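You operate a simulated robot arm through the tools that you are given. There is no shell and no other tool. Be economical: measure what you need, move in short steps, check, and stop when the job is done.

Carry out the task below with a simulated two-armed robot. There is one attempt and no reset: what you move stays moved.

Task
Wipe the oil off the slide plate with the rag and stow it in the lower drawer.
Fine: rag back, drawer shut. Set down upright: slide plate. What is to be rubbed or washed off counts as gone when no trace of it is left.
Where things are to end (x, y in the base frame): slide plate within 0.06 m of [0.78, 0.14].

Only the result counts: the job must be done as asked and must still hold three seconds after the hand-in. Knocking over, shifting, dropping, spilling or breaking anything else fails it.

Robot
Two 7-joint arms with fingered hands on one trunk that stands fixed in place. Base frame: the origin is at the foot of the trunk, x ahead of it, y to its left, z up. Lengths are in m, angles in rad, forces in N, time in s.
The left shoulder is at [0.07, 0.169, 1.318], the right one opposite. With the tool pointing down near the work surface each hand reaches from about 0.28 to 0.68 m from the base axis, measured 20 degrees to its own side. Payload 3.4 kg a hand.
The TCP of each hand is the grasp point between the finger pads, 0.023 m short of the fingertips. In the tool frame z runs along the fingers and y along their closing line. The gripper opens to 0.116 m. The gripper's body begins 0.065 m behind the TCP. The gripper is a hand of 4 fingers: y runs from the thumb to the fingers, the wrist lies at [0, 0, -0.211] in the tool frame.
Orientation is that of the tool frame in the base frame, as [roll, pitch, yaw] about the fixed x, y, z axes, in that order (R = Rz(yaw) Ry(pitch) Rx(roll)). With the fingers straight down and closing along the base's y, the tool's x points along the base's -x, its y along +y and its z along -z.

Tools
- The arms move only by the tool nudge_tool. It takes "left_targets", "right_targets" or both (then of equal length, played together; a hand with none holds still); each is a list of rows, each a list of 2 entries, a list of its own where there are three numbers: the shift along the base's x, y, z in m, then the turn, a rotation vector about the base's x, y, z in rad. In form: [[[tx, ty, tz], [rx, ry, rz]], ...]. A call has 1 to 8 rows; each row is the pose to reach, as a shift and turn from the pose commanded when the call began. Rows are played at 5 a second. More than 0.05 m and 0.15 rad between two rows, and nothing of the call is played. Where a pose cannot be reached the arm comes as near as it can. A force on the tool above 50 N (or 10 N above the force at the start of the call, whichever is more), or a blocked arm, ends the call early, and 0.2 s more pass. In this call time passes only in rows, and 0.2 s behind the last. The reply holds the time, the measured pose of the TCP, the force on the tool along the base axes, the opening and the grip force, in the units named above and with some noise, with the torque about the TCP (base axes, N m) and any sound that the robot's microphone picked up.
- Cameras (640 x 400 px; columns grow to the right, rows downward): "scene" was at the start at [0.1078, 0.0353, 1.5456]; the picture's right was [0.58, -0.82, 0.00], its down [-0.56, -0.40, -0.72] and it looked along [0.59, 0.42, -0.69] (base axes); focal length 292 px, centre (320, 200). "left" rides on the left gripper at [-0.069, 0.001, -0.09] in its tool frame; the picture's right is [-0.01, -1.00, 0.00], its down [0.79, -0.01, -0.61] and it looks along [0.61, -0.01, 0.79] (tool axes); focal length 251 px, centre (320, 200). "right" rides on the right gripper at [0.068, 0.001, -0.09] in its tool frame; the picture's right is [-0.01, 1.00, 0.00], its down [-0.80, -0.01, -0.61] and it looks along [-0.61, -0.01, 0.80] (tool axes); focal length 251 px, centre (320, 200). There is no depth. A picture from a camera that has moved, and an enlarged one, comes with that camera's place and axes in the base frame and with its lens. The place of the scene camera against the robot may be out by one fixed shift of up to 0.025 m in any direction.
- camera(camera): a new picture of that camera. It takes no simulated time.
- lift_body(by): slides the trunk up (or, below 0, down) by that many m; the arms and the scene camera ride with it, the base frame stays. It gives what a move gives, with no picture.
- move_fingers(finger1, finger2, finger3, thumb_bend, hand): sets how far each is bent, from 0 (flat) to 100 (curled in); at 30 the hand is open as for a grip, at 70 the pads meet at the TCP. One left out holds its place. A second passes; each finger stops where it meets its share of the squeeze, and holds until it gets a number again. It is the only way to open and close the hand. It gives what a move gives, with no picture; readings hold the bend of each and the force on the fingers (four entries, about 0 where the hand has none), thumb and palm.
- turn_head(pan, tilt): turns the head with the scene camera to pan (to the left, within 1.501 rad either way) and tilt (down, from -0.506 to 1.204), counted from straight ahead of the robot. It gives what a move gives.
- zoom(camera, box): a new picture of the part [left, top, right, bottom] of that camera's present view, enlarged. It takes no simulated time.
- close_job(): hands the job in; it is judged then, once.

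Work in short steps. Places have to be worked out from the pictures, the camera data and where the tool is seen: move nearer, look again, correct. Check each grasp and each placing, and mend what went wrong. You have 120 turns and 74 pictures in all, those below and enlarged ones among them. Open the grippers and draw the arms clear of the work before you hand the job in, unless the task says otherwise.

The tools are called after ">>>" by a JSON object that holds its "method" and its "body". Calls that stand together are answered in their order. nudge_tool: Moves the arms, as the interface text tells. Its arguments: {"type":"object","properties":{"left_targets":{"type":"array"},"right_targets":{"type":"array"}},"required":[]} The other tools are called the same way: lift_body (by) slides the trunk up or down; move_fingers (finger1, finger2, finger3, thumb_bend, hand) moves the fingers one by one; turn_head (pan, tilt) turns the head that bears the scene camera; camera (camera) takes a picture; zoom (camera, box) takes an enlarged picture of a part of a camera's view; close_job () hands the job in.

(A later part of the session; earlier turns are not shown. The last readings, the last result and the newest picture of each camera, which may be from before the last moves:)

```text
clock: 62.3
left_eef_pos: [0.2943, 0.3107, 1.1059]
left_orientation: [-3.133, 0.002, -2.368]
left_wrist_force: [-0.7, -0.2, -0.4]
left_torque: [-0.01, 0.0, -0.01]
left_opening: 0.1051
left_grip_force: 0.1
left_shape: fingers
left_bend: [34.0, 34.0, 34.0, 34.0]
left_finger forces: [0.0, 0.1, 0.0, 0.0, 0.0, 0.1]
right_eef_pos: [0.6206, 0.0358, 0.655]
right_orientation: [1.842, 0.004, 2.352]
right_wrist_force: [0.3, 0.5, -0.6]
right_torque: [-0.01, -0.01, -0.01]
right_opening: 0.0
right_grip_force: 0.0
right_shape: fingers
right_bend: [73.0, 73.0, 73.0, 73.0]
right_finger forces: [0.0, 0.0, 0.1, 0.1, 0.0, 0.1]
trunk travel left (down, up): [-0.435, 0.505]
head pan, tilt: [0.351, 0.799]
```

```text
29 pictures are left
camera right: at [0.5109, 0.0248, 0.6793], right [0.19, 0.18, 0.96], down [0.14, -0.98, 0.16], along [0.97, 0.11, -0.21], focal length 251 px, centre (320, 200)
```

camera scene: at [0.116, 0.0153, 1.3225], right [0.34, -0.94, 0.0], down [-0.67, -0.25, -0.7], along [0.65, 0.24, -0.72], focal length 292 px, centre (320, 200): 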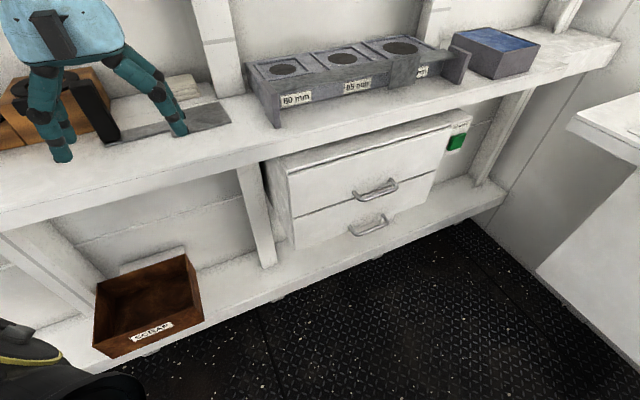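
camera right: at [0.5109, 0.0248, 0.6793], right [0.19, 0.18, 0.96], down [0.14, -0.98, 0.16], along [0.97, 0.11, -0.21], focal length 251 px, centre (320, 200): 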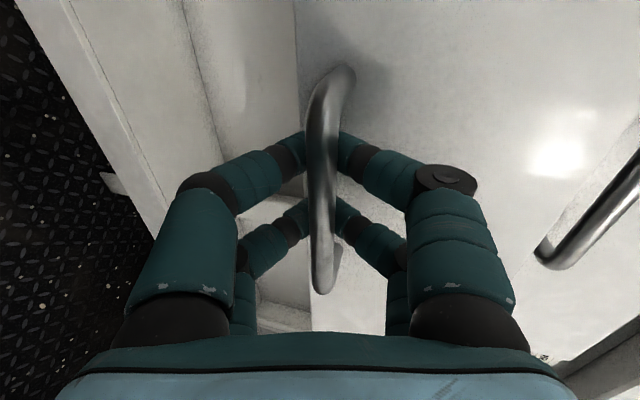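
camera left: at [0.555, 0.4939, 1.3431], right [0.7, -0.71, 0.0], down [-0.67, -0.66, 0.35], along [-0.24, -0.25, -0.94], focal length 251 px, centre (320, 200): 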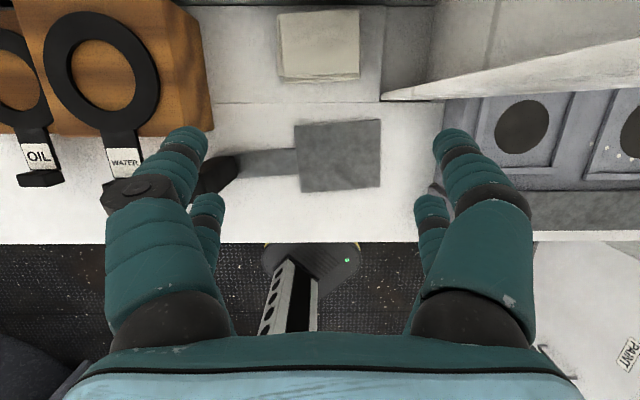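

The fingers have closed around behind the bar and the drawer came along (~5 cm). Keep pulling.

>>> {"method": "nudge_tool", "body": {"right_targets": [[[-0.0125, -0.0125, 0], [0, 0, 0]], [[-0.025, -0.025, 0], [0, 0, 0]], [[-0.0375, -0.0375, 0], [0, 0, 0]], [[-0.05, -0.05, 0], [0, 0, 0]], [[-0.0625, -0.0625, 0], [0, 0, 0]], [[-0.075, -0.075, 0], [0, 0, 0]], [[-0.0875, -0.0875, 0], [0, 0, 0]], [[-0.1, -0.1, 0], [0, 0, 0]]]}}

>>> {"method": "camera", "body": {"camera": "scene"}}

```text
clock: 64.1
left_eef_pos: [0.2947, 0.3099, 1.105]
left_orientation: [-3.136, -0.001, -2.369]
left_wrist_force: [0.1, 0.7, 0.1]
left_torque: [-0.01, -0.01, 0.0]
left_opening: 0.1053
left_grip_force: 0.0
left_shape: fingers
left_bend: [34.0, 34.0, 34.0, 34.0]
left_finger forces: [0.0, 0.1, 0.1, 0.1, 0.1, 0.1]
right_eef_pos: [0.5202, -0.0627, 0.6542]
right_orientation: [1.839, 0.003, 2.353]
right_wrist_force: [0.4, 0.4, 0.4]
right_torque: [-0.02, -0.02, 0.0]
right_opening: 0.0
right_grip_force: 0.0
right_shape: fingers
right_bend: [73.0, 73.0, 74.0, 73.0]
right_finger forces: [0.0, 0.0, 0.0, 0.0, 0.1, 0.0]
trunk travel left (down, up): [-0.435, 0.505]
head pan, tilt: [0.351, 0.799]
```

```text
28 pictures are left
camera scene: at [0.1157, 0.015, 1.1525], right [0.34, -0.94, 0.0], down [-0.67, -0.25, -0.7], along [0.65, 0.24, -0.72], focal length 292 px, centre (320, 200)
```

scene: 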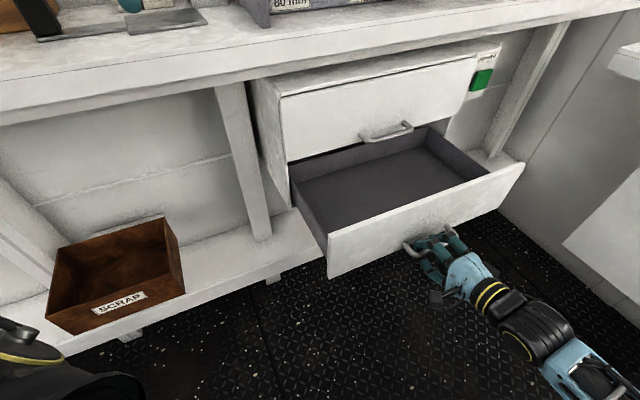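

The drawer is open about 0.185 m. I release the bar and withdraw the right hand clear so that the left hand can bring the plate.

>>> {"method": "move_fingers", "body": {"hand": "right", "finger1": 54, "finger2": 54, "finger3": 54, "thumb_bend": 54}}

>>> {"method": "nudge_tool", "body": {"right_targets": [[[-0.02, -0.02, 0.005], [0, 0, 0]], [[-0.04, -0.04, 0.01], [0, 0, 0]], [[-0.06, -0.06, 0.015], [0, 0, 0]], [[-0.08, -0.085, 0.02], [0, 0, 0]], [[-0.09, -0.115, 0.02], [0, 0, 0]], [[-0.1, -0.15, 0.02], [0, 0, 0]], [[-0.1, -0.19, 0.02], [0, 0, 0]]]}}

>>> {"method": "lift_body", "body": {"by": 0.17}}

>>> {"method": "camera", "body": {"camera": "scene"}}

```text
clock: 65.1
left_eef_pos: [0.2955, 0.3112, 1.1043]
left_orientation: [-3.135, 0.001, -2.37]
left_wrist_force: [-0.4, -1.0, 0.8]
left_torque: [0.02, -0.02, 0.01]
left_opening: 0.1053
left_grip_force: 0.2
left_shape: fingers
left_bend: [34.0, 34.0, 34.0, 34.0]
left_finger forces: [0.0, 0.0, 0.1, 0.0, 0.1, 0.1]
right_eef_pos: [0.5206, -0.063, 0.655]
right_orientation: [1.84, 0.006, 2.352]
right_wrist_force: [-0.7, 0.1, -0.2]
right_torque: [0.02, -0.04, 0.01]
right_opening: 0.0455
right_grip_force: 0.0
right_shape: fingers
right_bend: [54.0, 54.0, 54.0, 54.0]
right_finger forces: [0.0, 0.0, 0.1, 0.0, 0.0, 0.0]
trunk travel left (down, up): [-0.435, 0.505]
head pan, tilt: [0.351, 0.799]
```

```text
clock: 66.7
left_eef_pos: [0.2948, 0.3095, 1.1047]
left_orientation: [-3.135, 0.001, -2.367]
left_wrist_force: [0.5, -0.5, 0.4]
left_torque: [0.04, -0.03, 0.0]
left_opening: 0.1051
left_grip_force: 0.0
left_shape: fingers
left_bend: [34.0, 34.0, 34.0, 34.0]
left_finger forces: [0.1, 0.0, 0.0, 0.1, 0.0, 0.0]
right_eef_pos: [0.4201, -0.2524, 0.6756]
right_orientation: [1.84, 0.005, 2.355]
right_wrist_force: [-0.2, -0.1, 0.4]
right_torque: [0.0, 0.01, -0.03]
right_opening: 0.0457
right_grip_force: 0.1
right_shape: fingers
right_bend: [54.0, 54.0, 54.0, 54.0]
right_finger forces: [0.1, 0.0, 0.1, 0.0, 0.0, 0.0]
trunk travel left (down, up): [-0.435, 0.505]
head pan, tilt: [0.351, 0.799]
```

```text
clock: 68.6
left_eef_pos: [0.2957, 0.3112, 1.2752]
left_orientation: [-3.134, -0.001, -2.368]
left_wrist_force: [0.0, -1.4, 0.3]
left_torque: [0.0, 0.02, 0.01]
left_opening: 0.1051
left_grip_force: 0.0
left_shape: fingers
left_bend: [34.0, 34.0, 34.0, 34.0]
left_finger forces: [0.0, 0.0, 0.1, 0.0, 0.1, 0.0]
right_eef_pos: [0.4208, -0.2535, 0.8445]
right_orientation: [1.841, 0.003, 2.354]
right_wrist_force: [0.2, 0.0, -0.2]
right_torque: [-0.02, -0.01, -0.02]
right_opening: 0.0459
right_grip_force: 0.0
right_shape: fingers
right_bend: [54.0, 54.0, 54.0, 54.0]
right_finger forces: [0.1, 0.1, 0.0, 0.0, 0.1, 0.0]
trunk travel left (down, up): [-0.605, 0.335]
head pan, tilt: [0.351, 0.799]
```

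```text
27 pictures are left
camera scene: at [0.1161, 0.0153, 1.3224], right [0.34, -0.94, 0.0], down [-0.67, -0.25, -0.7], along [0.65, 0.24, -0.72], focal length 292 px, centre (320, 200)
```

scene: 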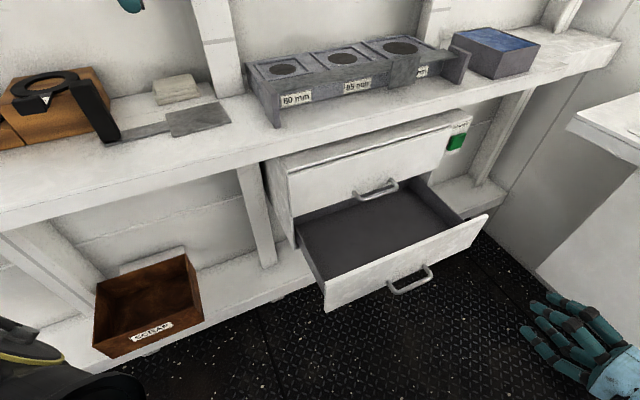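

Drawer open, with inside roughly u 0.20–0.60, floor z≈0.66. Now I bring the left hand, tilted outward, over the plate's block handle for a look.

>>> {"method": "nudge_tool", "body": {"left_targets": [[[0.02, 0.03, 0], [0.08, -0.08, 0]], [[0.04, 0.06, 0], [0.16, -0.16, 0]], [[0.055, 0.09, 0], [0.24, -0.24, 0]], [[0.065, 0.115, 0], [0.318, -0.318, 0]], [[0.07, 0.14, -0.01], [0.318, -0.318, 0]]]}}

>>> {"method": "camera", "body": {"camera": "left"}}

```text
clock: 69.8
left_eef_pos: [0.3663, 0.452, 1.2632]
left_orientation: [3.141, 0.451, -2.37]
left_wrist_force: [-0.5, -0.4, -0.6]
left_torque: [0.03, -0.03, -0.02]
left_opening: 0.1053
left_grip_force: 0.0
left_shape: fingers
left_bend: [34.0, 34.0, 34.0, 34.0]
left_finger forces: [0.1, 0.1, 0.0, 0.0, 0.1, 0.0]
right_eef_pos: [0.4208, -0.2522, 0.8458]
right_orientation: [1.841, 0.007, 2.352]
right_wrist_force: [-0.2, 0.0, 0.2]
right_torque: [-0.01, 0.02, 0.0]
right_opening: 0.0461
right_grip_force: 0.1
right_shape: fingers
right_bend: [54.0, 54.0, 54.0, 54.0]
right_finger forces: [0.0, 0.0, 0.0, 0.1, 0.0, 0.0]
trunk travel left (down, up): [-0.605, 0.335]
head pan, tilt: [0.351, 0.799]
```

```text
26 pictures are left
camera left: at [0.3809, 0.4679, 1.3751], right [0.7, -0.71, 0.0], down [-0.7, -0.69, 0.2], along [-0.14, -0.14, -0.98], focal length 251 px, centre (320, 200)
```

left: 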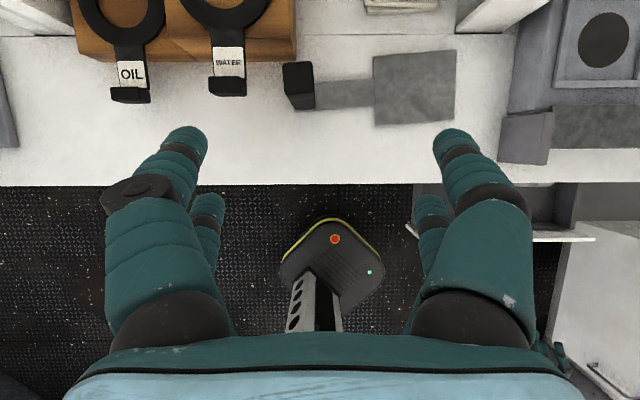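

Zoom in on the block for an exact position.

>>> {"method": "zoom", "body": {"camera": "left", "box": [260, 40, 340, 120]}}

```text
5.00 times, centred on (300, 80) of left
camera zoom: at [0.3809, 0.4679, 1.3751], right [0.7, -0.71, 0.0], down [-0.7, -0.69, 0.2], along [-0.14, -0.14, -0.98], focal length 1257 px, centre (420, 800)
```

zoom: 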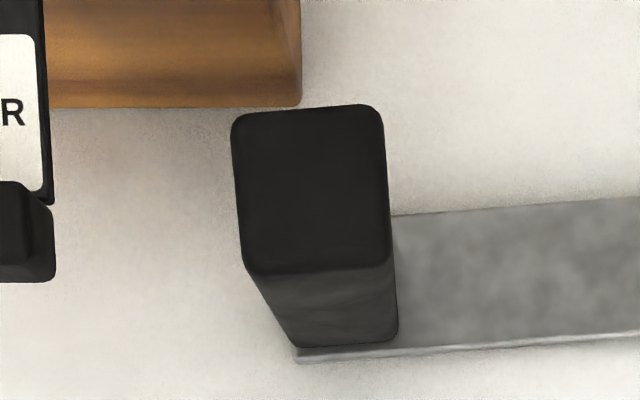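

Block top centre ≈(0.416,0.531), yawed about +4° relative to the bench. I'll grip it with finger 1 and thumb (the pair 3 cm off the TCP); set these narrower and move above.

>>> {"method": "move_fingers", "body": {"hand": "left", "finger1": 46, "finger2": 38, "finger3": 38, "thumb_bend": 46}}

>>> {"method": "nudge_tool", "body": {"left_targets": [[[0.01, 0.02, -0.03], [0, 0, 0.03]], [[0.02, 0.04, -0.06], [0, 0, 0.06]], [[0.03, 0.058, -0.1], [0, 0, 0.06]]]}}

>>> {"method": "camera", "body": {"camera": "left"}}

```text
clock: 70.8
left_eef_pos: [0.3649, 0.4506, 1.2629]
left_orientation: [-3.141, 0.45, -2.368]
left_wrist_force: [0.4, 0.5, -0.8]
left_torque: [-0.02, -0.03, 0.02]
left_opening: 0.071
left_grip_force: 0.1
left_shape: fingers
left_bend: [46.0, 38.0, 38.0, 46.0]
left_finger forces: [0.0, 0.1, 0.1, 0.0, 0.0, 0.0]
right_eef_pos: [0.421, -0.2527, 0.845]
right_orientation: [1.84, 0.004, 2.353]
right_wrist_force: [0.5, 0.6, -0.1]
right_torque: [0.02, 0.0, 0.01]
right_opening: 0.0461
right_grip_force: 0.0
right_shape: fingers
right_bend: [54.0, 54.0, 54.0, 54.0]
right_finger forces: [0.0, 0.0, 0.0, 0.1, 0.0, 0.2]
trunk travel left (down, up): [-0.605, 0.335]
head pan, tilt: [0.351, 0.799]
```

```text
clock: 71.6
left_eef_pos: [0.3973, 0.5104, 1.1622]
left_orientation: [-3.142, 0.45, -2.308]
left_wrist_force: [-0.1, 0.4, 0.3]
left_torque: [0.01, 0.04, -0.01]
left_opening: 0.0706
left_grip_force: 0.0
left_shape: fingers
left_bend: [46.0, 38.0, 38.0, 46.0]
left_finger forces: [0.0, 0.1, 0.0, 0.0, 0.0, 0.0]
right_eef_pos: [0.421, -0.2525, 0.8448]
right_orientation: [1.842, 0.004, 2.353]
right_wrist_force: [-0.5, -0.3, 0.0]
right_torque: [0.0, -0.02, -0.01]
right_opening: 0.0461
right_grip_force: 0.0
right_shape: fingers
right_bend: [54.0, 54.0, 54.0, 54.0]
right_finger forces: [0.0, 0.0, 0.0, 0.0, 0.0, 0.0]
trunk travel left (down, up): [-0.605, 0.335]
head pan, tilt: [0.351, 0.799]
```

```text
24 pictures are left
camera left: at [0.41, 0.5267, 1.2735], right [0.74, -0.67, 0.0], down [-0.65, -0.73, 0.2], along [-0.13, -0.15, -0.98], focal length 251 px, centre (320, 200)
```

left: 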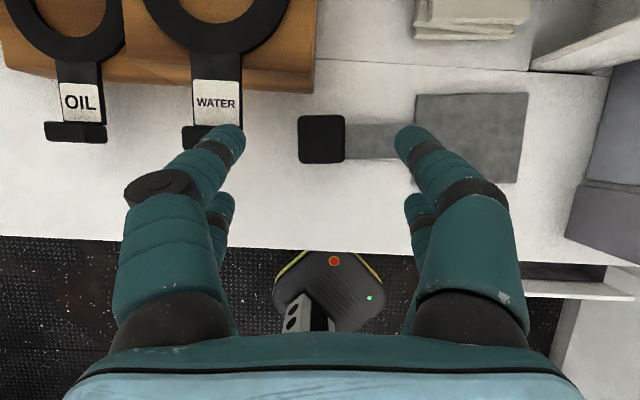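

Aligned: the block will sit right between finger 1 and the thumb, clear of the WATER paddle. Descend and grip.

>>> {"method": "nudge_tool", "body": {"left_targets": [[[0, 0, -0.03], [0, 0, 0]], [[0, 0, -0.06], [0, 0, 0]], [[0, 0, -0.08], [0, 0, 0]], [[0, 0, -0.096], [0, 0, 0]]]}}

>>> {"method": "move_fingers", "body": {"hand": "left", "finger1": 80, "thumb_bend": 80}}

>>> {"method": "camera", "body": {"camera": "left"}}

```text
clock: 72.6
left_eef_pos: [0.3958, 0.5098, 1.0678]
left_orientation: [-3.139, 0.45, -2.311]
left_wrist_force: [-0.1, -0.3, -0.4]
left_torque: [0.0, 0.0, 0.01]
left_opening: 0.0707
left_grip_force: 0.1
left_shape: fingers
left_bend: [46.0, 38.0, 38.0, 46.0]
left_finger forces: [0.0, 0.1, 0.0, 0.0, 0.0, 0.1]
right_eef_pos: [0.4217, -0.2532, 0.8455]
right_orientation: [1.841, 0.006, 2.353]
right_wrist_force: [-0.3, -0.2, -0.4]
right_torque: [0.03, 0.0, -0.01]
right_opening: 0.046
right_grip_force: 0.0
right_shape: fingers
right_bend: [54.0, 54.0, 54.0, 54.0]
right_finger forces: [0.0, 0.1, 0.1, 0.1, 0.1, 0.1]
trunk travel left (down, up): [-0.605, 0.335]
head pan, tilt: [0.351, 0.799]
```

```text
clock: 73.6
left_eef_pos: [0.3953, 0.509, 1.0681]
left_orientation: [-3.14, 0.451, -2.311]
left_wrist_force: [0.1, 1.3, -0.3]
left_torque: [0.08, 0.1, 0.05]
left_opening: 0.0254
left_grip_force: 12.8
left_shape: fingers
left_bend: [56.0, 38.0, 38.0, 71.0]
left_finger forces: [12.5, 0.0, 0.0, 0.1, 12.5, 0.0]
right_eef_pos: [0.421, -0.2529, 0.8464]
right_orientation: [1.843, 0.004, 2.353]
right_wrist_force: [0.1, -0.1, 0.2]
right_torque: [0.02, 0.0, 0.0]
right_opening: 0.0457
right_grip_force: 0.0
right_shape: fingers
right_bend: [54.0, 54.0, 54.0, 54.0]
right_finger forces: [0.0, 0.1, 0.0, 0.0, 0.0, 0.0]
trunk travel left (down, up): [-0.605, 0.335]
head pan, tilt: [0.351, 0.799]
```

```text
23 pictures are left
camera left: at [0.4093, 0.5253, 1.1789], right [0.74, -0.67, 0.0], down [-0.66, -0.73, 0.2], along [-0.13, -0.15, -0.98], focal length 251 px, centre (320, 200)
```

left: 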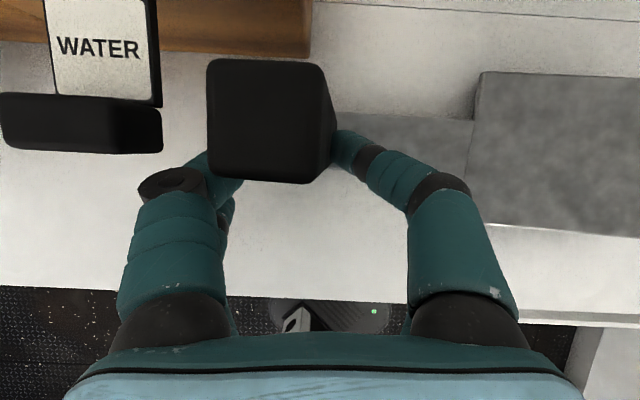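

Gripped with 12.5 N each side; the plate shifted slightly to -u but touches nothing. Lift 2 cm to test droop.

>>> {"method": "nudge_tool", "body": {"left_targets": [[[0, 0, 0.005], [0, 0, 0]], [[0, 0, 0.012], [0, 0, 0]], [[0, 0, 0.02], [0, 0, 0]]]}}

>>> {"method": "camera", "body": {"camera": "left"}}

>>> {"method": "camera", "body": {"camera": "scene"}}

```text
clock: 74.4
left_eef_pos: [0.3949, 0.5087, 1.0886]
left_orientation: [-3.141, 0.45, -2.311]
left_wrist_force: [-0.2, 0.0, -2.0]
left_torque: [0.05, 0.08, 0.0]
left_opening: 0.0255
left_grip_force: 12.6
left_shape: fingers
left_bend: [56.0, 38.0, 38.0, 71.0]
left_finger forces: [12.6, 0.0, 0.0, 0.0, 12.4, 0.0]
right_eef_pos: [0.4208, -0.2517, 0.8455]
right_orientation: [1.843, 0.005, 2.353]
right_wrist_force: [0.6, -0.4, -0.2]
right_torque: [0.0, -0.02, -0.07]
right_opening: 0.0459
right_grip_force: 0.0
right_shape: fingers
right_bend: [54.0, 54.0, 54.0, 54.0]
right_finger forces: [0.0, 0.1, 0.0, 0.0, 0.1, 0.0]
trunk travel left (down, up): [-0.605, 0.335]
head pan, tilt: [0.351, 0.799]
```

```text
22 pictures are left
camera left: at [0.4093, 0.5253, 1.1995], right [0.74, -0.67, 0.0], down [-0.66, -0.73, 0.2], along [-0.13, -0.15, -0.98], focal length 251 px, centre (320, 200)
```

left: 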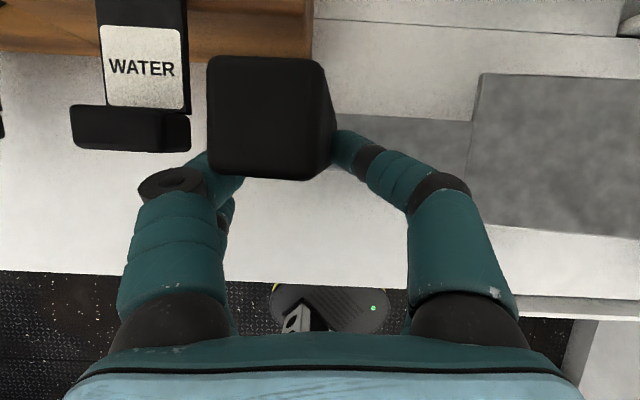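

```text
21 pictures are left
camera scene: at [0.1162, 0.0155, 1.3224], right [0.34, -0.94, 0.0], down [-0.67, -0.25, -0.7], along [0.65, 0.24, -0.72], focal length 292 px, centre (320, 200)
```

scene: 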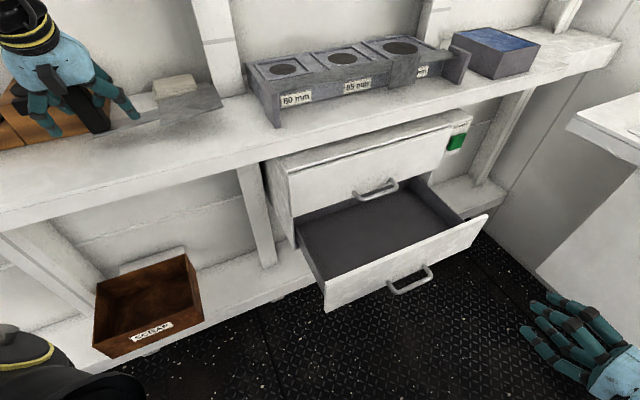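

The plate lifts rigidly without droop (≈2 N). I raise it and draw it straight out in front of the bench edge.

>>> {"method": "nudge_tool", "body": {"left_targets": [[[0, 0, 0.03], [0, 0, 0]], [[-0.01, -0.01, 0.045], [0, 0, 0]], [[-0.04, -0.04, 0.045], [0, 0, -0.01]], [[-0.07, -0.07, 0.045], [0, 0, -0.02]], [[-0.1, -0.1, 0.045], [0, 0, -0.03]], [[-0.13, -0.13, 0.045], [0, 0, -0.04]], [[-0.15, -0.15, 0.045], [0, 0, -0.05]]]}}

>>> {"method": "nudge_tool", "body": {"left_targets": [[[0.03, -0.03, 0], [0, 0, 0]], [[0.06, -0.06, 0], [0, 0, 0]], [[0.09, -0.09, 0], [0, 0, 0]], [[0.12, -0.12, 0], [0, 0, 0]], [[0.15, -0.15, 0], [0, 0, 0]], [[0.18, -0.18, 0], [0, 0, 0]], [[0.21, -0.21, 0], [0, 0, 0]], [[0.24, -0.24, 0], [0, 0, 0]]]}}

>>> {"method": "camera", "body": {"camera": "left"}}

>>> {"method": "camera", "body": {"camera": "scene"}}

```text
clock: 76.0
left_eef_pos: [0.2451, 0.358, 1.1342]
left_orientation: [3.141, 0.451, -2.359]
left_wrist_force: [-0.5, -0.3, -1.8]
left_torque: [0.04, 0.06, 0.01]
left_opening: 0.0252
left_grip_force: 12.4
left_shape: fingers
left_bend: [56.0, 38.0, 38.0, 71.0]
left_finger forces: [12.2, 0.0, 0.0, 0.1, 12.1, 0.1]
right_eef_pos: [0.42, -0.2524, 0.8456]
right_orientation: [1.841, 0.003, 2.352]
right_wrist_force: [-0.1, 0.2, 0.8]
right_torque: [0.01, 0.01, -0.02]
right_opening: 0.0462
right_grip_force: 0.1
right_shape: fingers
right_bend: [54.0, 54.0, 54.0, 54.0]
right_finger forces: [0.1, 0.0, 0.1, 0.0, 0.0, 0.0]
trunk travel left (down, up): [-0.605, 0.335]
head pan, tilt: [0.351, 0.799]
```

```text
clock: 77.8
left_eef_pos: [0.4641, 0.1624, 1.1236]
left_orientation: [-3.141, 0.45, -2.355]
left_wrist_force: [-0.5, 0.5, -1.9]
left_torque: [0.02, 0.08, -0.02]
left_opening: 0.0253
left_grip_force: 12.4
left_shape: fingers
left_bend: [56.0, 38.0, 38.0, 72.0]
left_finger forces: [12.3, 0.1, 0.0, 0.0, 12.2, 0.0]
left hand out of reach, approached as far as the arm can: row 7, 8
right_eef_pos: [0.4199, -0.2531, 0.8454]
right_orientation: [1.84, 0.006, 2.357]
right_wrist_force: [0.2, 0.0, -1.1]
right_torque: [-0.03, -0.01, -0.02]
right_opening: 0.0461
right_grip_force: 0.1
right_shape: fingers
right_bend: [54.0, 54.0, 54.0, 54.0]
right_finger forces: [0.0, 0.1, 0.0, 0.0, 0.1, 0.0]
trunk travel left (down, up): [-0.605, 0.335]
head pan, tilt: [0.351, 0.799]
```

```text
20 pictures are left
camera left: at [0.4788, 0.1784, 1.2344], right [0.71, -0.7, 0.01], down [-0.69, -0.7, 0.2], along [-0.14, -0.15, -0.98], focal length 251 px, centre (320, 200)
```

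left: 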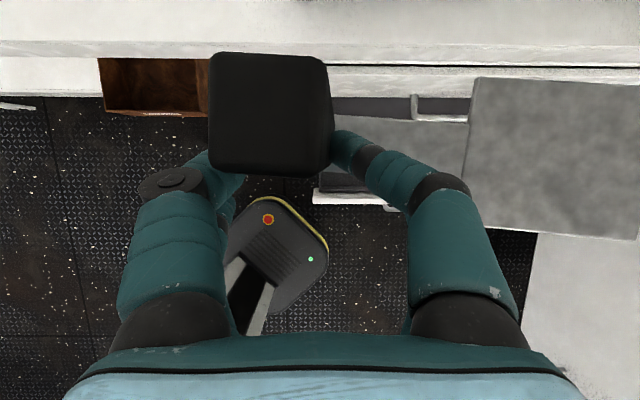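

```text
19 pictures are left
camera scene: at [0.115, 0.0162, 1.3226], right [0.34, -0.94, 0.0], down [-0.67, -0.25, -0.7], along [0.66, 0.24, -0.72], focal length 292 px, centre (320, 200)
```

scene: 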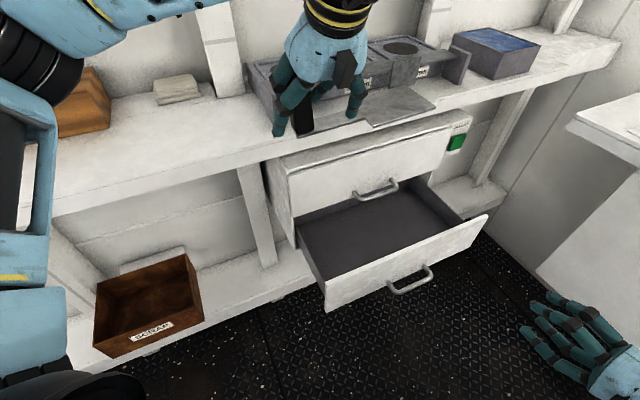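

At a joint limit here, but lower down there should be more room. Descend in front of the bench edge to just above the drawer.

>>> {"method": "nudge_tool", "body": {"left_targets": [[[-0.005, -0.005, -0.03], [0, 0, 0]], [[-0.009, -0.009, -0.07], [0, 0, 0]], [[-0.009, -0.009, -0.11], [0, 0, 0]], [[-0.009, -0.009, -0.15], [0, 0, 0]], [[-0.009, -0.009, -0.19], [0, 0, 0]]]}}

>>> {"method": "nudge_tool", "body": {"left_targets": [[[0.02, -0.02, 0], [0, 0, 0]], [[0.04, -0.04, 0], [0, 0, 0]], [[0.06, -0.06, 0], [0, 0, 0]], [[0.085, -0.085, 0], [0, 0, 0]]]}}

>>> {"method": "camera", "body": {"camera": "left"}}

>>> {"method": "camera", "body": {"camera": "scene"}}

```text
clock: 79.0
left_eef_pos: [0.4575, 0.151, 0.9308]
left_orientation: [-3.141, 0.448, -2.361]
left_wrist_force: [-0.6, 0.1, -2.3]
left_torque: [0.08, 0.11, 0.0]
left_opening: 0.0255
left_grip_force: 12.3
left_shape: fingers
left_bend: [56.0, 38.0, 38.0, 72.0]
left_finger forces: [12.1, 0.0, 0.0, 0.0, 12.0, 0.0]
right_eef_pos: [0.4228, -0.252, 0.8444]
right_orientation: [1.841, 0.003, 2.351]
right_wrist_force: [0.3, -0.6, 0.1]
right_torque: [0.0, -0.02, 0.0]
right_opening: 0.0462
right_grip_force: 0.1
right_shape: fingers
right_bend: [54.0, 54.0, 54.0, 54.0]
right_finger forces: [0.0, 0.0, 0.0, 0.1, 0.1, 0.0]
trunk travel left (down, up): [-0.605, 0.335]
head pan, tilt: [0.351, 0.799]
```

```text
clock: 80.0
left_eef_pos: [0.494, 0.1571, 0.9486]
left_orientation: [-3.14, 0.448, -2.36]
left_wrist_force: [0.1, 0.2, -1.5]
left_torque: [0.04, 0.07, 0.01]
left_opening: 0.0254
left_grip_force: 12.1
left_shape: fingers
left_bend: [56.0, 38.0, 38.0, 72.0]
left_finger forces: [12.3, 0.1, 0.1, 0.1, 12.1, 0.0]
left hand out of reach, approached as far as the arm can: row 1, 2, 3, 4
right_eef_pos: [0.421, -0.2541, 0.8453]
right_orientation: [1.842, 0.005, 2.352]
right_wrist_force: [0.1, 0.1, 0.7]
right_torque: [0.0, 0.01, -0.01]
right_opening: 0.0462
right_grip_force: 0.1
right_shape: fingers
right_bend: [54.0, 54.0, 54.0, 54.0]
right_finger forces: [0.1, 0.0, 0.0, 0.0, 0.1, 0.0]
trunk travel left (down, up): [-0.605, 0.335]
head pan, tilt: [0.351, 0.799]
```

```text
18 pictures are left
camera left: at [0.5082, 0.1729, 1.0595], right [0.71, -0.7, 0.0], down [-0.69, -0.69, 0.2], along [-0.14, -0.15, -0.98], focal length 251 px, centre (320, 200)
```

left: 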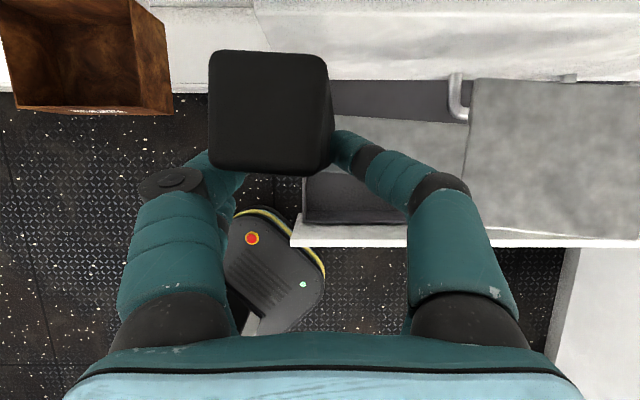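

```text
17 pictures are left
camera scene: at [0.1166, 0.0154, 1.3224], right [0.34, -0.94, 0.0], down [-0.67, -0.25, -0.7], along [0.65, 0.24, -0.72], focal length 292 px, centre (320, 200)
```

scene: 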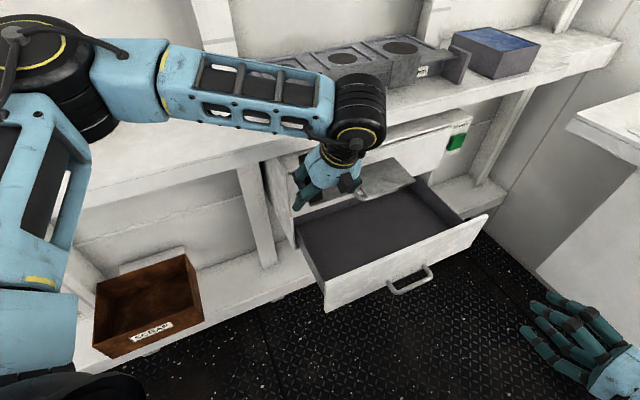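

The left arm nears a wrist limit with this yaw. I back off from the bench edge and reduce the tilt, which should straighten the arm and allow more travel to the right.

>>> {"method": "nudge_tool", "body": {"left_targets": [[[-0.02, -0.02, -0.01], [0, 0, 0]], [[-0.02, -0.02, -0.02], [-0.08, 0.08, 0]], [[-0.015, -0.02, -0.02], [-0.16, 0.16, 0]], [[-0.01, -0.025, -0.02], [-0.22, 0.22, 0]], [[0.005, -0.04, -0.02], [-0.22, 0.22, 0]], [[0.02, -0.055, -0.02], [-0.22, 0.22, 0]]]}}

```text
clock: 81.4
left_eef_pos: [0.4897, 0.136, 0.9326]
left_orientation: [-3.139, 0.137, -2.359]
left_wrist_force: [0.5, -0.8, -2.0]
left_torque: [0.03, 0.03, -0.01]
left_opening: 0.0251
left_grip_force: 12.5
left_shape: fingers
left_bend: [56.0, 38.0, 38.0, 72.0]
left_finger forces: [12.2, 0.1, 0.1, 0.0, 12.0, 0.1]
left hand out of reach, approached as far as the arm can: row 1, 5, 6
right_eef_pos: [0.4209, -0.2528, 0.8452]
right_orientation: [1.842, 0.003, 2.352]
right_wrist_force: [0.3, -0.8, 0.0]
right_torque: [0.04, 0.02, 0.0]
right_opening: 0.0459
right_grip_force: 0.0
right_shape: fingers
right_bend: [54.0, 54.0, 54.0, 54.0]
right_finger forces: [0.0, 0.1, 0.0, 0.1, 0.0, 0.0]
trunk travel left (down, up): [-0.605, 0.335]
head pan, tilt: [0.351, 0.799]
```

Tilting also tips the plate, so the tilt must go back to 0.45. Instead I'll reduce the hand yaw a little (plate skewed in the drawer) and let the right hand straighten it afterwards.

>>> {"method": "nudge_tool", "body": {"left_targets": [[[-0.01, -0.01, 0], [0.08, -0.08, 0]], [[-0.015, -0.015, 0], [0.16, -0.16, 0]], [[-0.02, -0.015, 0], [0.22, -0.22, 0]]]}}

>>> {"method": "nudge_tool", "body": {"left_targets": [[[0, 0, 0], [0, 0, -0.1]], [[0.005, -0.005, 0], [0, 0, -0.2]], [[0.015, -0.015, 0], [0, 0, -0.3]], [[0.03, -0.03, 0], [0, 0, -0.35]], [[0.045, -0.045, 0], [0, 0, -0.35]], [[0.06, -0.06, 0], [0, 0, -0.35]]]}}

>>> {"method": "camera", "body": {"camera": "left"}}

```text
clock: 82.2
left_eef_pos: [0.4598, 0.1448, 0.9392]
left_orientation: [-3.138, 0.448, -2.361]
left_wrist_force: [-0.5, -0.5, -1.7]
left_torque: [0.03, 0.12, -0.01]
left_opening: 0.025
left_grip_force: 12.2
left_shape: fingers
left_bend: [56.0, 38.0, 38.0, 72.0]
left_finger forces: [12.3, 0.0, 0.0, 0.0, 12.2, 0.1]
left hand out of reach, approached as far as the arm can: row 1, 2, 3
right_eef_pos: [0.4195, -0.254, 0.8449]
right_orientation: [1.841, 0.005, 2.351]
right_wrist_force: [0.2, -0.5, 0.0]
right_torque: [0.0, 0.03, 0.05]
right_opening: 0.0461
right_grip_force: 0.1
right_shape: fingers
right_bend: [54.0, 54.0, 54.0, 54.0]
right_finger forces: [0.0, 0.1, 0.0, 0.1, 0.0, 0.0]
trunk travel left (down, up): [-0.605, 0.335]
head pan, tilt: [0.351, 0.799]
```

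```text
clock: 83.6
left_eef_pos: [0.499, 0.1258, 0.9424]
left_orientation: [-3.139, 0.451, -2.71]
left_wrist_force: [0.2, 1.0, -1.2]
left_torque: [0.05, 0.08, 0.0]
left_opening: 0.025
left_grip_force: 11.7
left_shape: fingers
left_bend: [56.0, 38.0, 38.0, 72.0]
left_finger forces: [12.3, 0.0, 0.0, 0.0, 12.3, 0.0]
left hand out of reach, approached as far as the arm can: row 4, 5, 6
right_eef_pos: [0.4205, -0.2537, 0.844]
right_orientation: [1.842, 0.002, 2.353]
right_wrist_force: [-0.4, -0.6, 0.2]
right_torque: [-0.01, 0.02, 0.01]
right_opening: 0.046
right_grip_force: 0.0
right_shape: fingers
right_bend: [54.0, 54.0, 54.0, 54.0]
right_finger forces: [0.0, 0.0, 0.1, 0.0, 0.1, 0.0]
trunk travel left (down, up): [-0.605, 0.335]
head pan, tilt: [0.351, 0.799]
```

```text
16 pictures are left
camera left: at [0.5189, 0.1355, 1.0549], right [0.42, -0.91, 0.01], down [-0.89, -0.42, 0.2], along [-0.18, -0.09, -0.98], focal length 251 px, centre (320, 200)
```

left: 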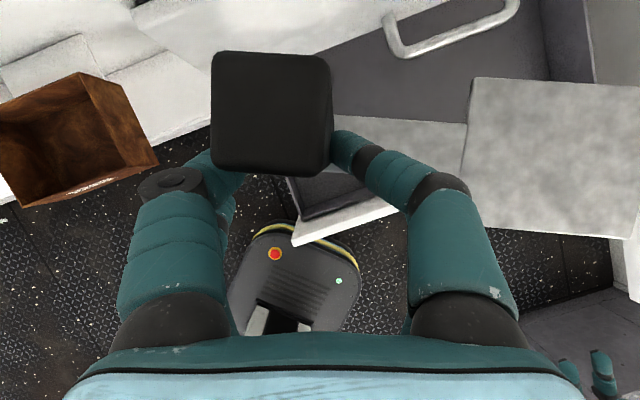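

Only a little gain, and the window between drawer front and upper handle is too tight for a skewed plate. The drawer can probably open further, so I bring the right hand back to the handle to pull it out more.

>>> {"method": "nudge_tool", "body": {"right_targets": [[[0, 0, -0.045], [0, 0, 0]], [[0, 0, -0.09], [0, 0, 0]], [[0.01, 0.02, -0.135], [0, 0, 0]], [[0.02, 0.05, -0.17], [0, 0, 0]], [[0.035, 0.09, -0.172], [0, 0, 0]], [[0.05, 0.13, -0.172], [0, 0, 0]], [[0.068, 0.16, -0.172], [0, 0, 0]]]}}

>>> {"method": "camera", "body": {"camera": "right"}}

```text
refused: row 3 steps farther than a row can; nothing moved
```

```text
15 pictures are left
camera right: at [0.3111, -0.2651, 0.8691], right [0.19, 0.18, 0.96], down [0.14, -0.98, 0.16], along [0.97, 0.11, -0.22], focal length 251 px, centre (320, 200)
```

right: 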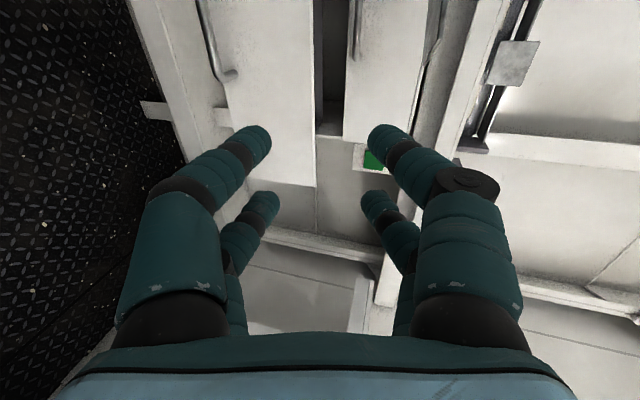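

A step was too long; I resend with shorter steps.

>>> {"method": "nudge_tool", "body": {"right_targets": [[[0, 0, -0.045], [0, 0, 0]], [[0, 0, -0.09], [0, 0, 0]], [[0.005, 0.01, -0.13], [0, 0, 0]], [[0.01, 0.03, -0.165], [0, 0, 0]], [[0.025, 0.07, -0.172], [0, 0, 0]], [[0.04, 0.11, -0.172], [0, 0, 0]], [[0.055, 0.14, -0.172], [0, 0, 0]], [[0.068, 0.16, -0.172], [0, 0, 0]]]}}

>>> {"method": "camera", "body": {"camera": "right"}}

```text
clock: 85.4
left_eef_pos: [0.4988, 0.1261, 0.9437]
left_orientation: [3.141, 0.448, -2.71]
left_wrist_force: [-1.2, 0.5, -1.9]
left_torque: [0.03, 0.07, -0.01]
left_opening: 0.0253
left_grip_force: 12.5
left_shape: fingers
left_bend: [56.0, 38.0, 38.0, 72.0]
left_finger forces: [12.4, 0.0, 0.1, 0.0, 12.3, 0.0]
right_eef_pos: [0.489, -0.0915, 0.6724]
right_orientation: [1.842, 0.006, 2.351]
right_wrist_force: [-0.3, 0.2, -0.1]
right_torque: [0.0, -0.02, -0.01]
right_opening: 0.046
right_grip_force: 0.0
right_shape: fingers
right_bend: [54.0, 54.0, 54.0, 54.0]
right_finger forces: [0.1, 0.0, 0.0, 0.0, 0.1, 0.0]
trunk travel left (down, up): [-0.605, 0.335]
head pan, tilt: [0.351, 0.799]
```

```text
14 pictures are left
camera right: at [0.3786, -0.1042, 0.6964], right [0.19, 0.19, 0.96], down [0.14, -0.98, 0.16], along [0.97, 0.11, -0.22], focal length 251 px, centre (320, 200)
```

right: 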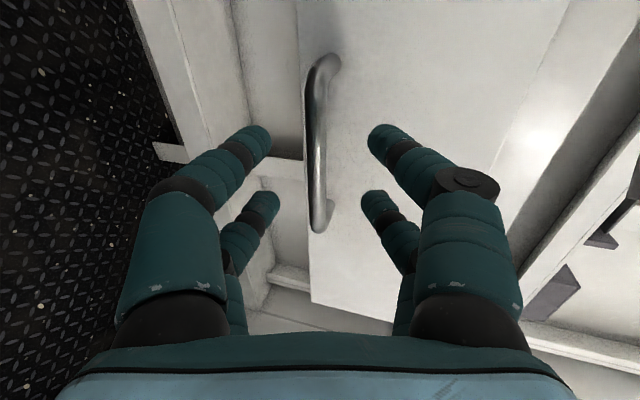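

Bar centred again. Advance, close behind it, and pull 7 cm more.

>>> {"method": "nudge_tool", "body": {"right_targets": [[[0.012, 0.011, -0.006], [0, 0, 0]], [[0.024, 0.022, -0.012], [0, 0, 0]], [[0.036, 0.033, -0.018], [0, 0, 0]]]}}

>>> {"method": "move_fingers", "body": {"hand": "right", "finger1": 75, "finger2": 75, "finger3": 75, "thumb_bend": 75}}

>>> {"method": "nudge_tool", "body": {"right_targets": [[[-0.01, -0.01, 0], [0, 0, 0]], [[-0.02, -0.02, 0], [0, 0, 0]], [[-0.03, -0.03, 0], [0, 0, 0]], [[-0.04, -0.04, 0], [0, 0, 0]], [[-0.05, -0.05, 0], [0, 0, 0]], [[-0.06, -0.06, 0], [0, 0, 0]]]}}

>>> {"method": "camera", "body": {"camera": "scene"}}

```text
clock: 86.2
left_eef_pos: [0.499, 0.1268, 0.9436]
left_orientation: [-3.14, 0.451, -2.71]
left_wrist_force: [-0.4, -0.3, -2.1]
left_torque: [0.05, 0.08, -0.02]
left_opening: 0.0252
left_grip_force: 12.3
left_shape: fingers
left_bend: [56.0, 38.0, 38.0, 72.0]
left_finger forces: [12.4, 0.0, 0.0, 0.1, 12.3, 0.0]
right_eef_pos: [0.5238, -0.0586, 0.6541]
right_orientation: [1.842, 0.003, 2.354]
right_wrist_force: [-0.2, 0.0, 0.5]
right_torque: [-0.01, -0.02, 0.0]
right_opening: 0.046
right_grip_force: 0.1
right_shape: fingers
right_bend: [54.0, 54.0, 54.0, 54.0]
right_finger forces: [0.0, 0.1, 0.0, 0.1, 0.0, 0.0]
trunk travel left (down, up): [-0.605, 0.335]
head pan, tilt: [0.351, 0.799]
```

```text
clock: 87.2
left_eef_pos: [0.4985, 0.1258, 0.9445]
left_orientation: [-3.139, 0.45, -2.711]
left_wrist_force: [-0.1, 0.1, -2.2]
left_torque: [0.08, 0.05, 0.0]
left_opening: 0.0251
left_grip_force: 12.3
left_shape: fingers
left_bend: [56.0, 38.0, 38.0, 72.0]
left_finger forces: [12.3, 0.1, 0.0, 0.1, 12.3, 0.0]
right_eef_pos: [0.5239, -0.0596, 0.6547]
right_orientation: [1.839, 0.003, 2.352]
right_wrist_force: [1.4, 2.2, 2.2]
right_torque: [-0.01, -0.01, -0.01]
right_opening: 0.0
right_grip_force: 0.2
right_shape: fingers
right_bend: [73.0, 73.0, 73.0, 73.0]
right_finger forces: [0.1, 0.0, 0.0, 0.1, 0.1, 0.0]
trunk travel left (down, up): [-0.605, 0.335]
head pan, tilt: [0.351, 0.799]
```

```text
clock: 88.6
left_eef_pos: [0.5022, 0.1251, 0.9436]
left_orientation: [-3.14, 0.449, -2.708]
left_wrist_force: [0.4, -0.7, -1.5]
left_torque: [0.06, 0.08, 0.0]
left_opening: 0.0251
left_grip_force: 12.4
left_shape: fingers
left_bend: [56.0, 38.0, 38.0, 72.0]
left_finger forces: [12.4, 0.1, 0.0, 0.0, 12.3, 0.0]
right_eef_pos: [0.466, -0.1202, 0.6539]
right_orientation: [1.842, 0.004, 2.352]
right_wrist_force: [-0.1, -0.4, 0.2]
right_torque: [-0.04, 0.02, -0.01]
right_opening: 0.0
right_grip_force: 0.0
right_shape: fingers
right_bend: [70.0, 70.0, 75.0, 74.0]
right_finger forces: [0.0, 0.0, 0.0, 0.1, 0.0, 0.0]
trunk travel left (down, up): [-0.605, 0.335]
head pan, tilt: [0.351, 0.799]
```

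```text
13 pictures are left
camera scene: at [0.1179, 0.0152, 1.3222], right [0.34, -0.94, 0.0], down [-0.67, -0.25, -0.7], along [0.65, 0.24, -0.72], focal length 292 px, centre (320, 200)
```

scene: 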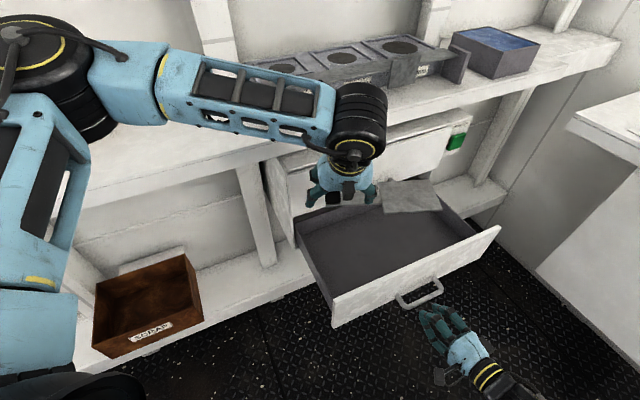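

The drawer is now open about 0.217 m (its stop). I withdraw the right hand and turn the left hand back a bit, placing the block near u≈0.27, n≈0.47.

>>> {"method": "nudge_tool", "body": {"right_targets": [[[-0.02, -0.025, 0], [0, 0, 0]], [[-0.04, -0.05, 0], [0, 0, 0]], [[-0.05, -0.08, 0], [0, 0, 0]], [[-0.06, -0.11, 0.01], [0, 0, 0]], [[-0.06, -0.14, 0.04], [0, 0, 0]], [[-0.06, -0.16, 0.08], [0, 0, 0]]], "left_targets": [[[0.0, 0.0, 0], [0, 0, 0.05]], [[0.002, -0.004, 0], [0, 0, 0.1]], [[0.004, -0.008, 0], [0, 0, 0.15]], [[0.006, -0.012, 0], [0, 0, 0.15]], [[0.008, -0.016, 0], [0, 0, 0.15]], [[0.01, -0.019, 0], [0, 0, 0.15]]]}}

```text
clock: 90.0
left_eef_pos: [0.4935, 0.1374, 0.949]
left_orientation: [-3.14, 0.45, -2.56]
left_wrist_force: [0.8, 1.1, -2.2]
left_torque: [0.04, 0.09, 0.02]
left_opening: 0.0252
left_grip_force: 12.3
left_shape: fingers
left_bend: [56.0, 38.0, 38.0, 72.0]
left_finger forces: [12.5, 0.0, 0.1, 0.0, 12.3, 0.0]
left hand out of reach, approached as far as the arm can: row 1, 2, 3, 4, 5, 6
right_eef_pos: [0.4041, -0.2803, 0.7346]
right_orientation: [1.841, 0.003, 2.354]
right_wrist_force: [0.5, -0.1, -0.2]
right_torque: [0.02, 0.0, -0.04]
right_opening: 0.0
right_grip_force: 0.1
right_shape: fingers
right_bend: [70.0, 70.0, 75.0, 74.0]
right_finger forces: [0.1, 0.0, 0.0, 0.0, 0.1, 0.0]
trunk travel left (down, up): [-0.605, 0.335]
head pan, tilt: [0.351, 0.799]
```

The limit proves to be on how far right the wrist goes (y), so moving forward in x gains room instead. I use the -0.35 yaw again and shift forward, to place the block near u≈0.276, n≈0.49.

>>> {"method": "nudge_tool", "body": {"left_targets": [[[0.0, -0.002, 0], [0, 0, -0.05]], [[0.005, -0.006, 0], [0, 0, -0.1]], [[0.012, -0.01, 0], [0, 0, -0.15]], [[0.02, -0.0125, 0], [0, 0, -0.15]], [[0.029, -0.0125, 0], [0, 0, -0.15]]]}}

>>> {"method": "camera", "body": {"camera": "left"}}

```text
clock: 91.2
left_eef_pos: [0.5204, 0.134, 0.9497]
left_orientation: [-3.139, 0.448, -2.71]
left_wrist_force: [-0.4, 0.3, -2.2]
left_torque: [0.0, 0.1, 0.02]
left_opening: 0.0249
left_grip_force: 12.7
left_shape: fingers
left_bend: [56.0, 38.0, 38.0, 72.0]
left_finger forces: [12.5, 0.1, 0.0, 0.0, 12.2, 0.1]
left hand out of reach, approached as far as the arm can: row 4, 5
right_eef_pos: [0.4055, -0.2813, 0.7341]
right_orientation: [1.841, 0.004, 2.352]
right_wrist_force: [0.4, -0.3, -0.2]
right_torque: [0.01, 0.04, -0.02]
right_opening: 0.0002
right_grip_force: 0.1
right_shape: fingers
right_bend: [70.0, 70.0, 75.0, 74.0]
right_finger forces: [0.0, 0.1, 0.0, 0.0, 0.1, 0.1]
trunk travel left (down, up): [-0.605, 0.335]
head pan, tilt: [0.351, 0.799]
```

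```text
12 pictures are left
camera left: at [0.5387, 0.1437, 1.0612], right [0.42, -0.91, 0.01], down [-0.89, -0.41, 0.2], along [-0.18, -0.09, -0.98], focal length 251 px, centre (320, 200)
```

left: 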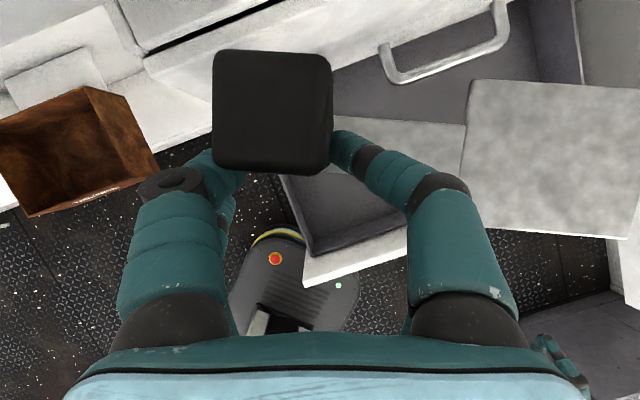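

The corner estimate shows the plate slightly too skewed for the window (n 0.366–0.515). Turn back by 0.11 rad at this position, then lower with the trunk.

>>> {"method": "nudge_tool", "body": {"left_targets": [[[0.0, 0.0, 0], [0, 0, 0.055]], [[0.0, 0.0, 0], [0, 0, 0.11]]]}}

>>> {"method": "lift_body", "body": {"by": -0.09}}

>>> {"method": "camera", "body": {"camera": "left"}}

```text
clock: 91.8
left_eef_pos: [0.5143, 0.1416, 0.952]
left_orientation: [-3.14, 0.449, -2.599]
left_wrist_force: [1.1, 0.1, -1.5]
left_torque: [0.06, 0.05, 0.01]
left_opening: 0.0251
left_grip_force: 12.5
left_shape: fingers
left_bend: [56.0, 38.0, 38.0, 72.0]
left_finger forces: [12.5, 0.0, 0.0, 0.1, 12.3, 0.1]
left hand out of reach, approached as far as the arm can: row 1, 2
right_eef_pos: [0.4038, -0.2804, 0.7347]
right_orientation: [1.841, 0.003, 2.352]
right_wrist_force: [0.1, 0.1, 0.0]
right_torque: [0.01, 0.0, -0.01]
right_opening: 0.0003
right_grip_force: 0.1
right_shape: fingers
right_bend: [70.0, 70.0, 75.0, 74.0]
right_finger forces: [0.0, 0.0, 0.0, 0.0, 0.0, 0.1]
trunk travel left (down, up): [-0.605, 0.335]
head pan, tilt: [0.351, 0.799]
```

```text
clock: 93.1
left_eef_pos: [0.5136, 0.1433, 0.8611]
left_orientation: [-3.14, 0.45, -2.6]
left_wrist_force: [-0.1, 0.6, -2.1]
left_torque: [0.08, 0.05, -0.02]
left_opening: 0.0249
left_grip_force: 12.5
left_shape: fingers
left_bend: [56.0, 38.0, 38.0, 72.0]
left_finger forces: [12.5, 0.1, 0.0, 0.1, 12.3, 0.0]
right_eef_pos: [0.4057, -0.2814, 0.6452]
right_orientation: [1.84, 0.003, 2.354]
right_wrist_force: [0.4, 0.1, 0.1]
right_torque: [-0.02, -0.02, 0.02]
right_opening: 0.0
right_grip_force: 0.0
right_shape: fingers
right_bend: [70.0, 70.0, 75.0, 74.0]
right_finger forces: [0.0, 0.1, 0.0, 0.1, 0.0, 0.0]
trunk travel left (down, up): [-0.515, 0.425]
head pan, tilt: [0.351, 0.799]
```

```text
11 pictures are left
camera left: at [0.5323, 0.1545, 0.9729], right [0.52, -0.85, 0.01], down [-0.84, -0.51, 0.2], along [-0.17, -0.11, -0.98], focal length 251 px, centre (320, 200)
```

left: 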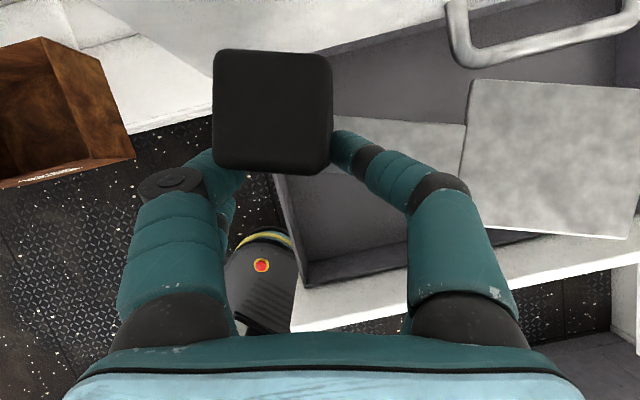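

The block and finger would hit the drawer's left wall here, so this grasp can't get far enough right. I'll take the plate back to the bench front, and regrasp the block with the hand turned the other way (closing across the bench), which reaches further right. First retrace.

>>> {"method": "lift_body", "body": {"by": 0.09}}

>>> {"method": "nudge_tool", "body": {"left_targets": [[[-0.02, 0.0, 0.01], [0, 0, 0.06]], [[-0.04, 0.0, 0.03], [0, 0, 0.12]], [[-0.06, 0.01, 0.07], [0, 0, 0.18]], [[-0.075, 0.02, 0.11], [0, 0, 0.24]], [[-0.09, 0.035, 0.15], [0, 0, 0.26]], [[-0.11, 0.055, 0.18], [0, 0, 0.27]], [[-0.14, 0.085, 0.19], [0, 0, 0.28]], [[-0.17, 0.115, 0.19], [0, 0, 0.29]]]}}

```text
clock: 94.3
left_eef_pos: [0.5149, 0.1436, 0.952]
left_orientation: [-3.141, 0.449, -2.601]
left_wrist_force: [0.9, 0.2, -2.5]
left_torque: [0.06, 0.05, -0.02]
left_opening: 0.0249
left_grip_force: 12.8
left_shape: fingers
left_bend: [56.0, 38.0, 38.0, 72.0]
left_finger forces: [12.3, 0.0, 0.0, 0.0, 12.3, 0.0]
right_eef_pos: [0.4041, -0.2801, 0.7347]
right_orientation: [1.841, 0.005, 2.353]
right_wrist_force: [-0.6, 0.1, 0.0]
right_torque: [0.01, 0.0, -0.01]
right_opening: 0.0
right_grip_force: 0.1
right_shape: fingers
right_bend: [70.0, 70.0, 75.0, 74.0]
right_finger forces: [0.0, 0.0, 0.1, 0.0, 0.0, 0.1]
trunk travel left (down, up): [-0.605, 0.335]
head pan, tilt: [0.351, 0.799]
```

```text
clock: 96.1
left_eef_pos: [0.3428, 0.2599, 1.1428]
left_orientation: [-3.139, 0.447, -2.31]
left_wrist_force: [0.3, 0.3, -1.8]
left_torque: [0.02, 0.03, 0.0]
left_opening: 0.0251
left_grip_force: 12.2
left_shape: fingers
left_bend: [55.0, 38.0, 38.0, 72.0]
left_finger forces: [12.5, 0.1, 0.0, 0.1, 12.5, 0.1]
right_eef_pos: [0.4042, -0.28, 0.736]
right_orientation: [1.841, 0.006, 2.352]
right_wrist_force: [0.4, -0.3, -0.5]
right_torque: [0.01, -0.01, 0.01]
right_opening: 0.0
right_grip_force: 0.0
right_shape: fingers
right_bend: [70.0, 70.0, 75.0, 74.0]
right_finger forces: [0.0, 0.0, 0.0, 0.0, 0.0, 0.1]
trunk travel left (down, up): [-0.605, 0.335]
head pan, tilt: [0.351, 0.799]
```

Continue back over the bench, set-down spot a bit nearer the edge than before.

>>> {"method": "nudge_tool", "body": {"left_targets": [[[-0.03, 0.03, 0], [0, 0, 0]], [[-0.06, 0.06, 0], [0, 0, 0]], [[-0.089, 0.089, 0], [0, 0, 0]], [[-0.06, 0.12, 0], [0, 0, 0]], [[-0.03, 0.15, 0], [0, 0, 0]], [[0.0, 0.18, 0], [0, 0, 0]], [[0.031, 0.21, 0], [0, 0, 0]], [[0.031, 0.21, -0.04], [0, 0, 0]]]}}

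>>> {"method": "nudge_tool", "body": {"left_targets": [[[0, 0, -0.015], [0, 0, 0]], [[0, 0, -0.025], [0, 0, 0]], [[0, 0, -0.03], [0, 0, 0]], [[0, 0, -0.034], [0, 0, 0]]]}}

```text
clock: 97.9
left_eef_pos: [0.3747, 0.4695, 1.1015]
left_orientation: [-3.141, 0.451, -2.311]
left_wrist_force: [-1.0, 0.3, -2.1]
left_torque: [0.06, 0.07, 0.01]
left_opening: 0.0252
left_grip_force: 12.5
left_shape: fingers
left_bend: [55.0, 38.0, 38.0, 72.0]
left_finger forces: [12.9, 0.1, 0.1, 0.1, 12.6, 0.0]
right_eef_pos: [0.4046, -0.2797, 0.7367]
right_orientation: [1.84, 0.004, 2.352]
right_wrist_force: [-0.5, 1.0, -0.2]
right_torque: [-0.02, -0.04, -0.02]
right_opening: 0.0
right_grip_force: 0.0
right_shape: fingers
right_bend: [70.0, 70.0, 75.0, 74.0]
right_finger forces: [0.0, 0.1, 0.1, 0.0, 0.0, 0.0]
trunk travel left (down, up): [-0.605, 0.335]
head pan, tilt: [0.351, 0.799]
```

```text
clock: 98.9
left_eef_pos: [0.3753, 0.4676, 1.0691]
left_orientation: [-3.141, 0.45, -2.31]
left_wrist_force: [0.3, 0.9, -0.5]
left_torque: [0.05, 0.04, -0.01]
left_opening: 0.0253
left_grip_force: 12.6
left_shape: fingers
left_bend: [55.0, 38.0, 38.0, 72.0]
left_finger forces: [12.8, 0.0, 0.1, 0.0, 12.8, 0.1]
right_eef_pos: [0.4044, -0.2796, 0.736]
right_orientation: [1.839, 0.005, 2.351]
right_wrist_force: [-0.8, 0.2, -0.3]
right_torque: [0.01, -0.01, -0.03]
right_opening: 0.0001
right_grip_force: 0.0
right_shape: fingers
right_bend: [70.0, 70.0, 75.0, 74.0]
right_finger forces: [0.2, 0.1, 0.0, 0.1, 0.1, 0.0]
trunk travel left (down, up): [-0.605, 0.335]
head pan, tilt: [0.351, 0.799]
```

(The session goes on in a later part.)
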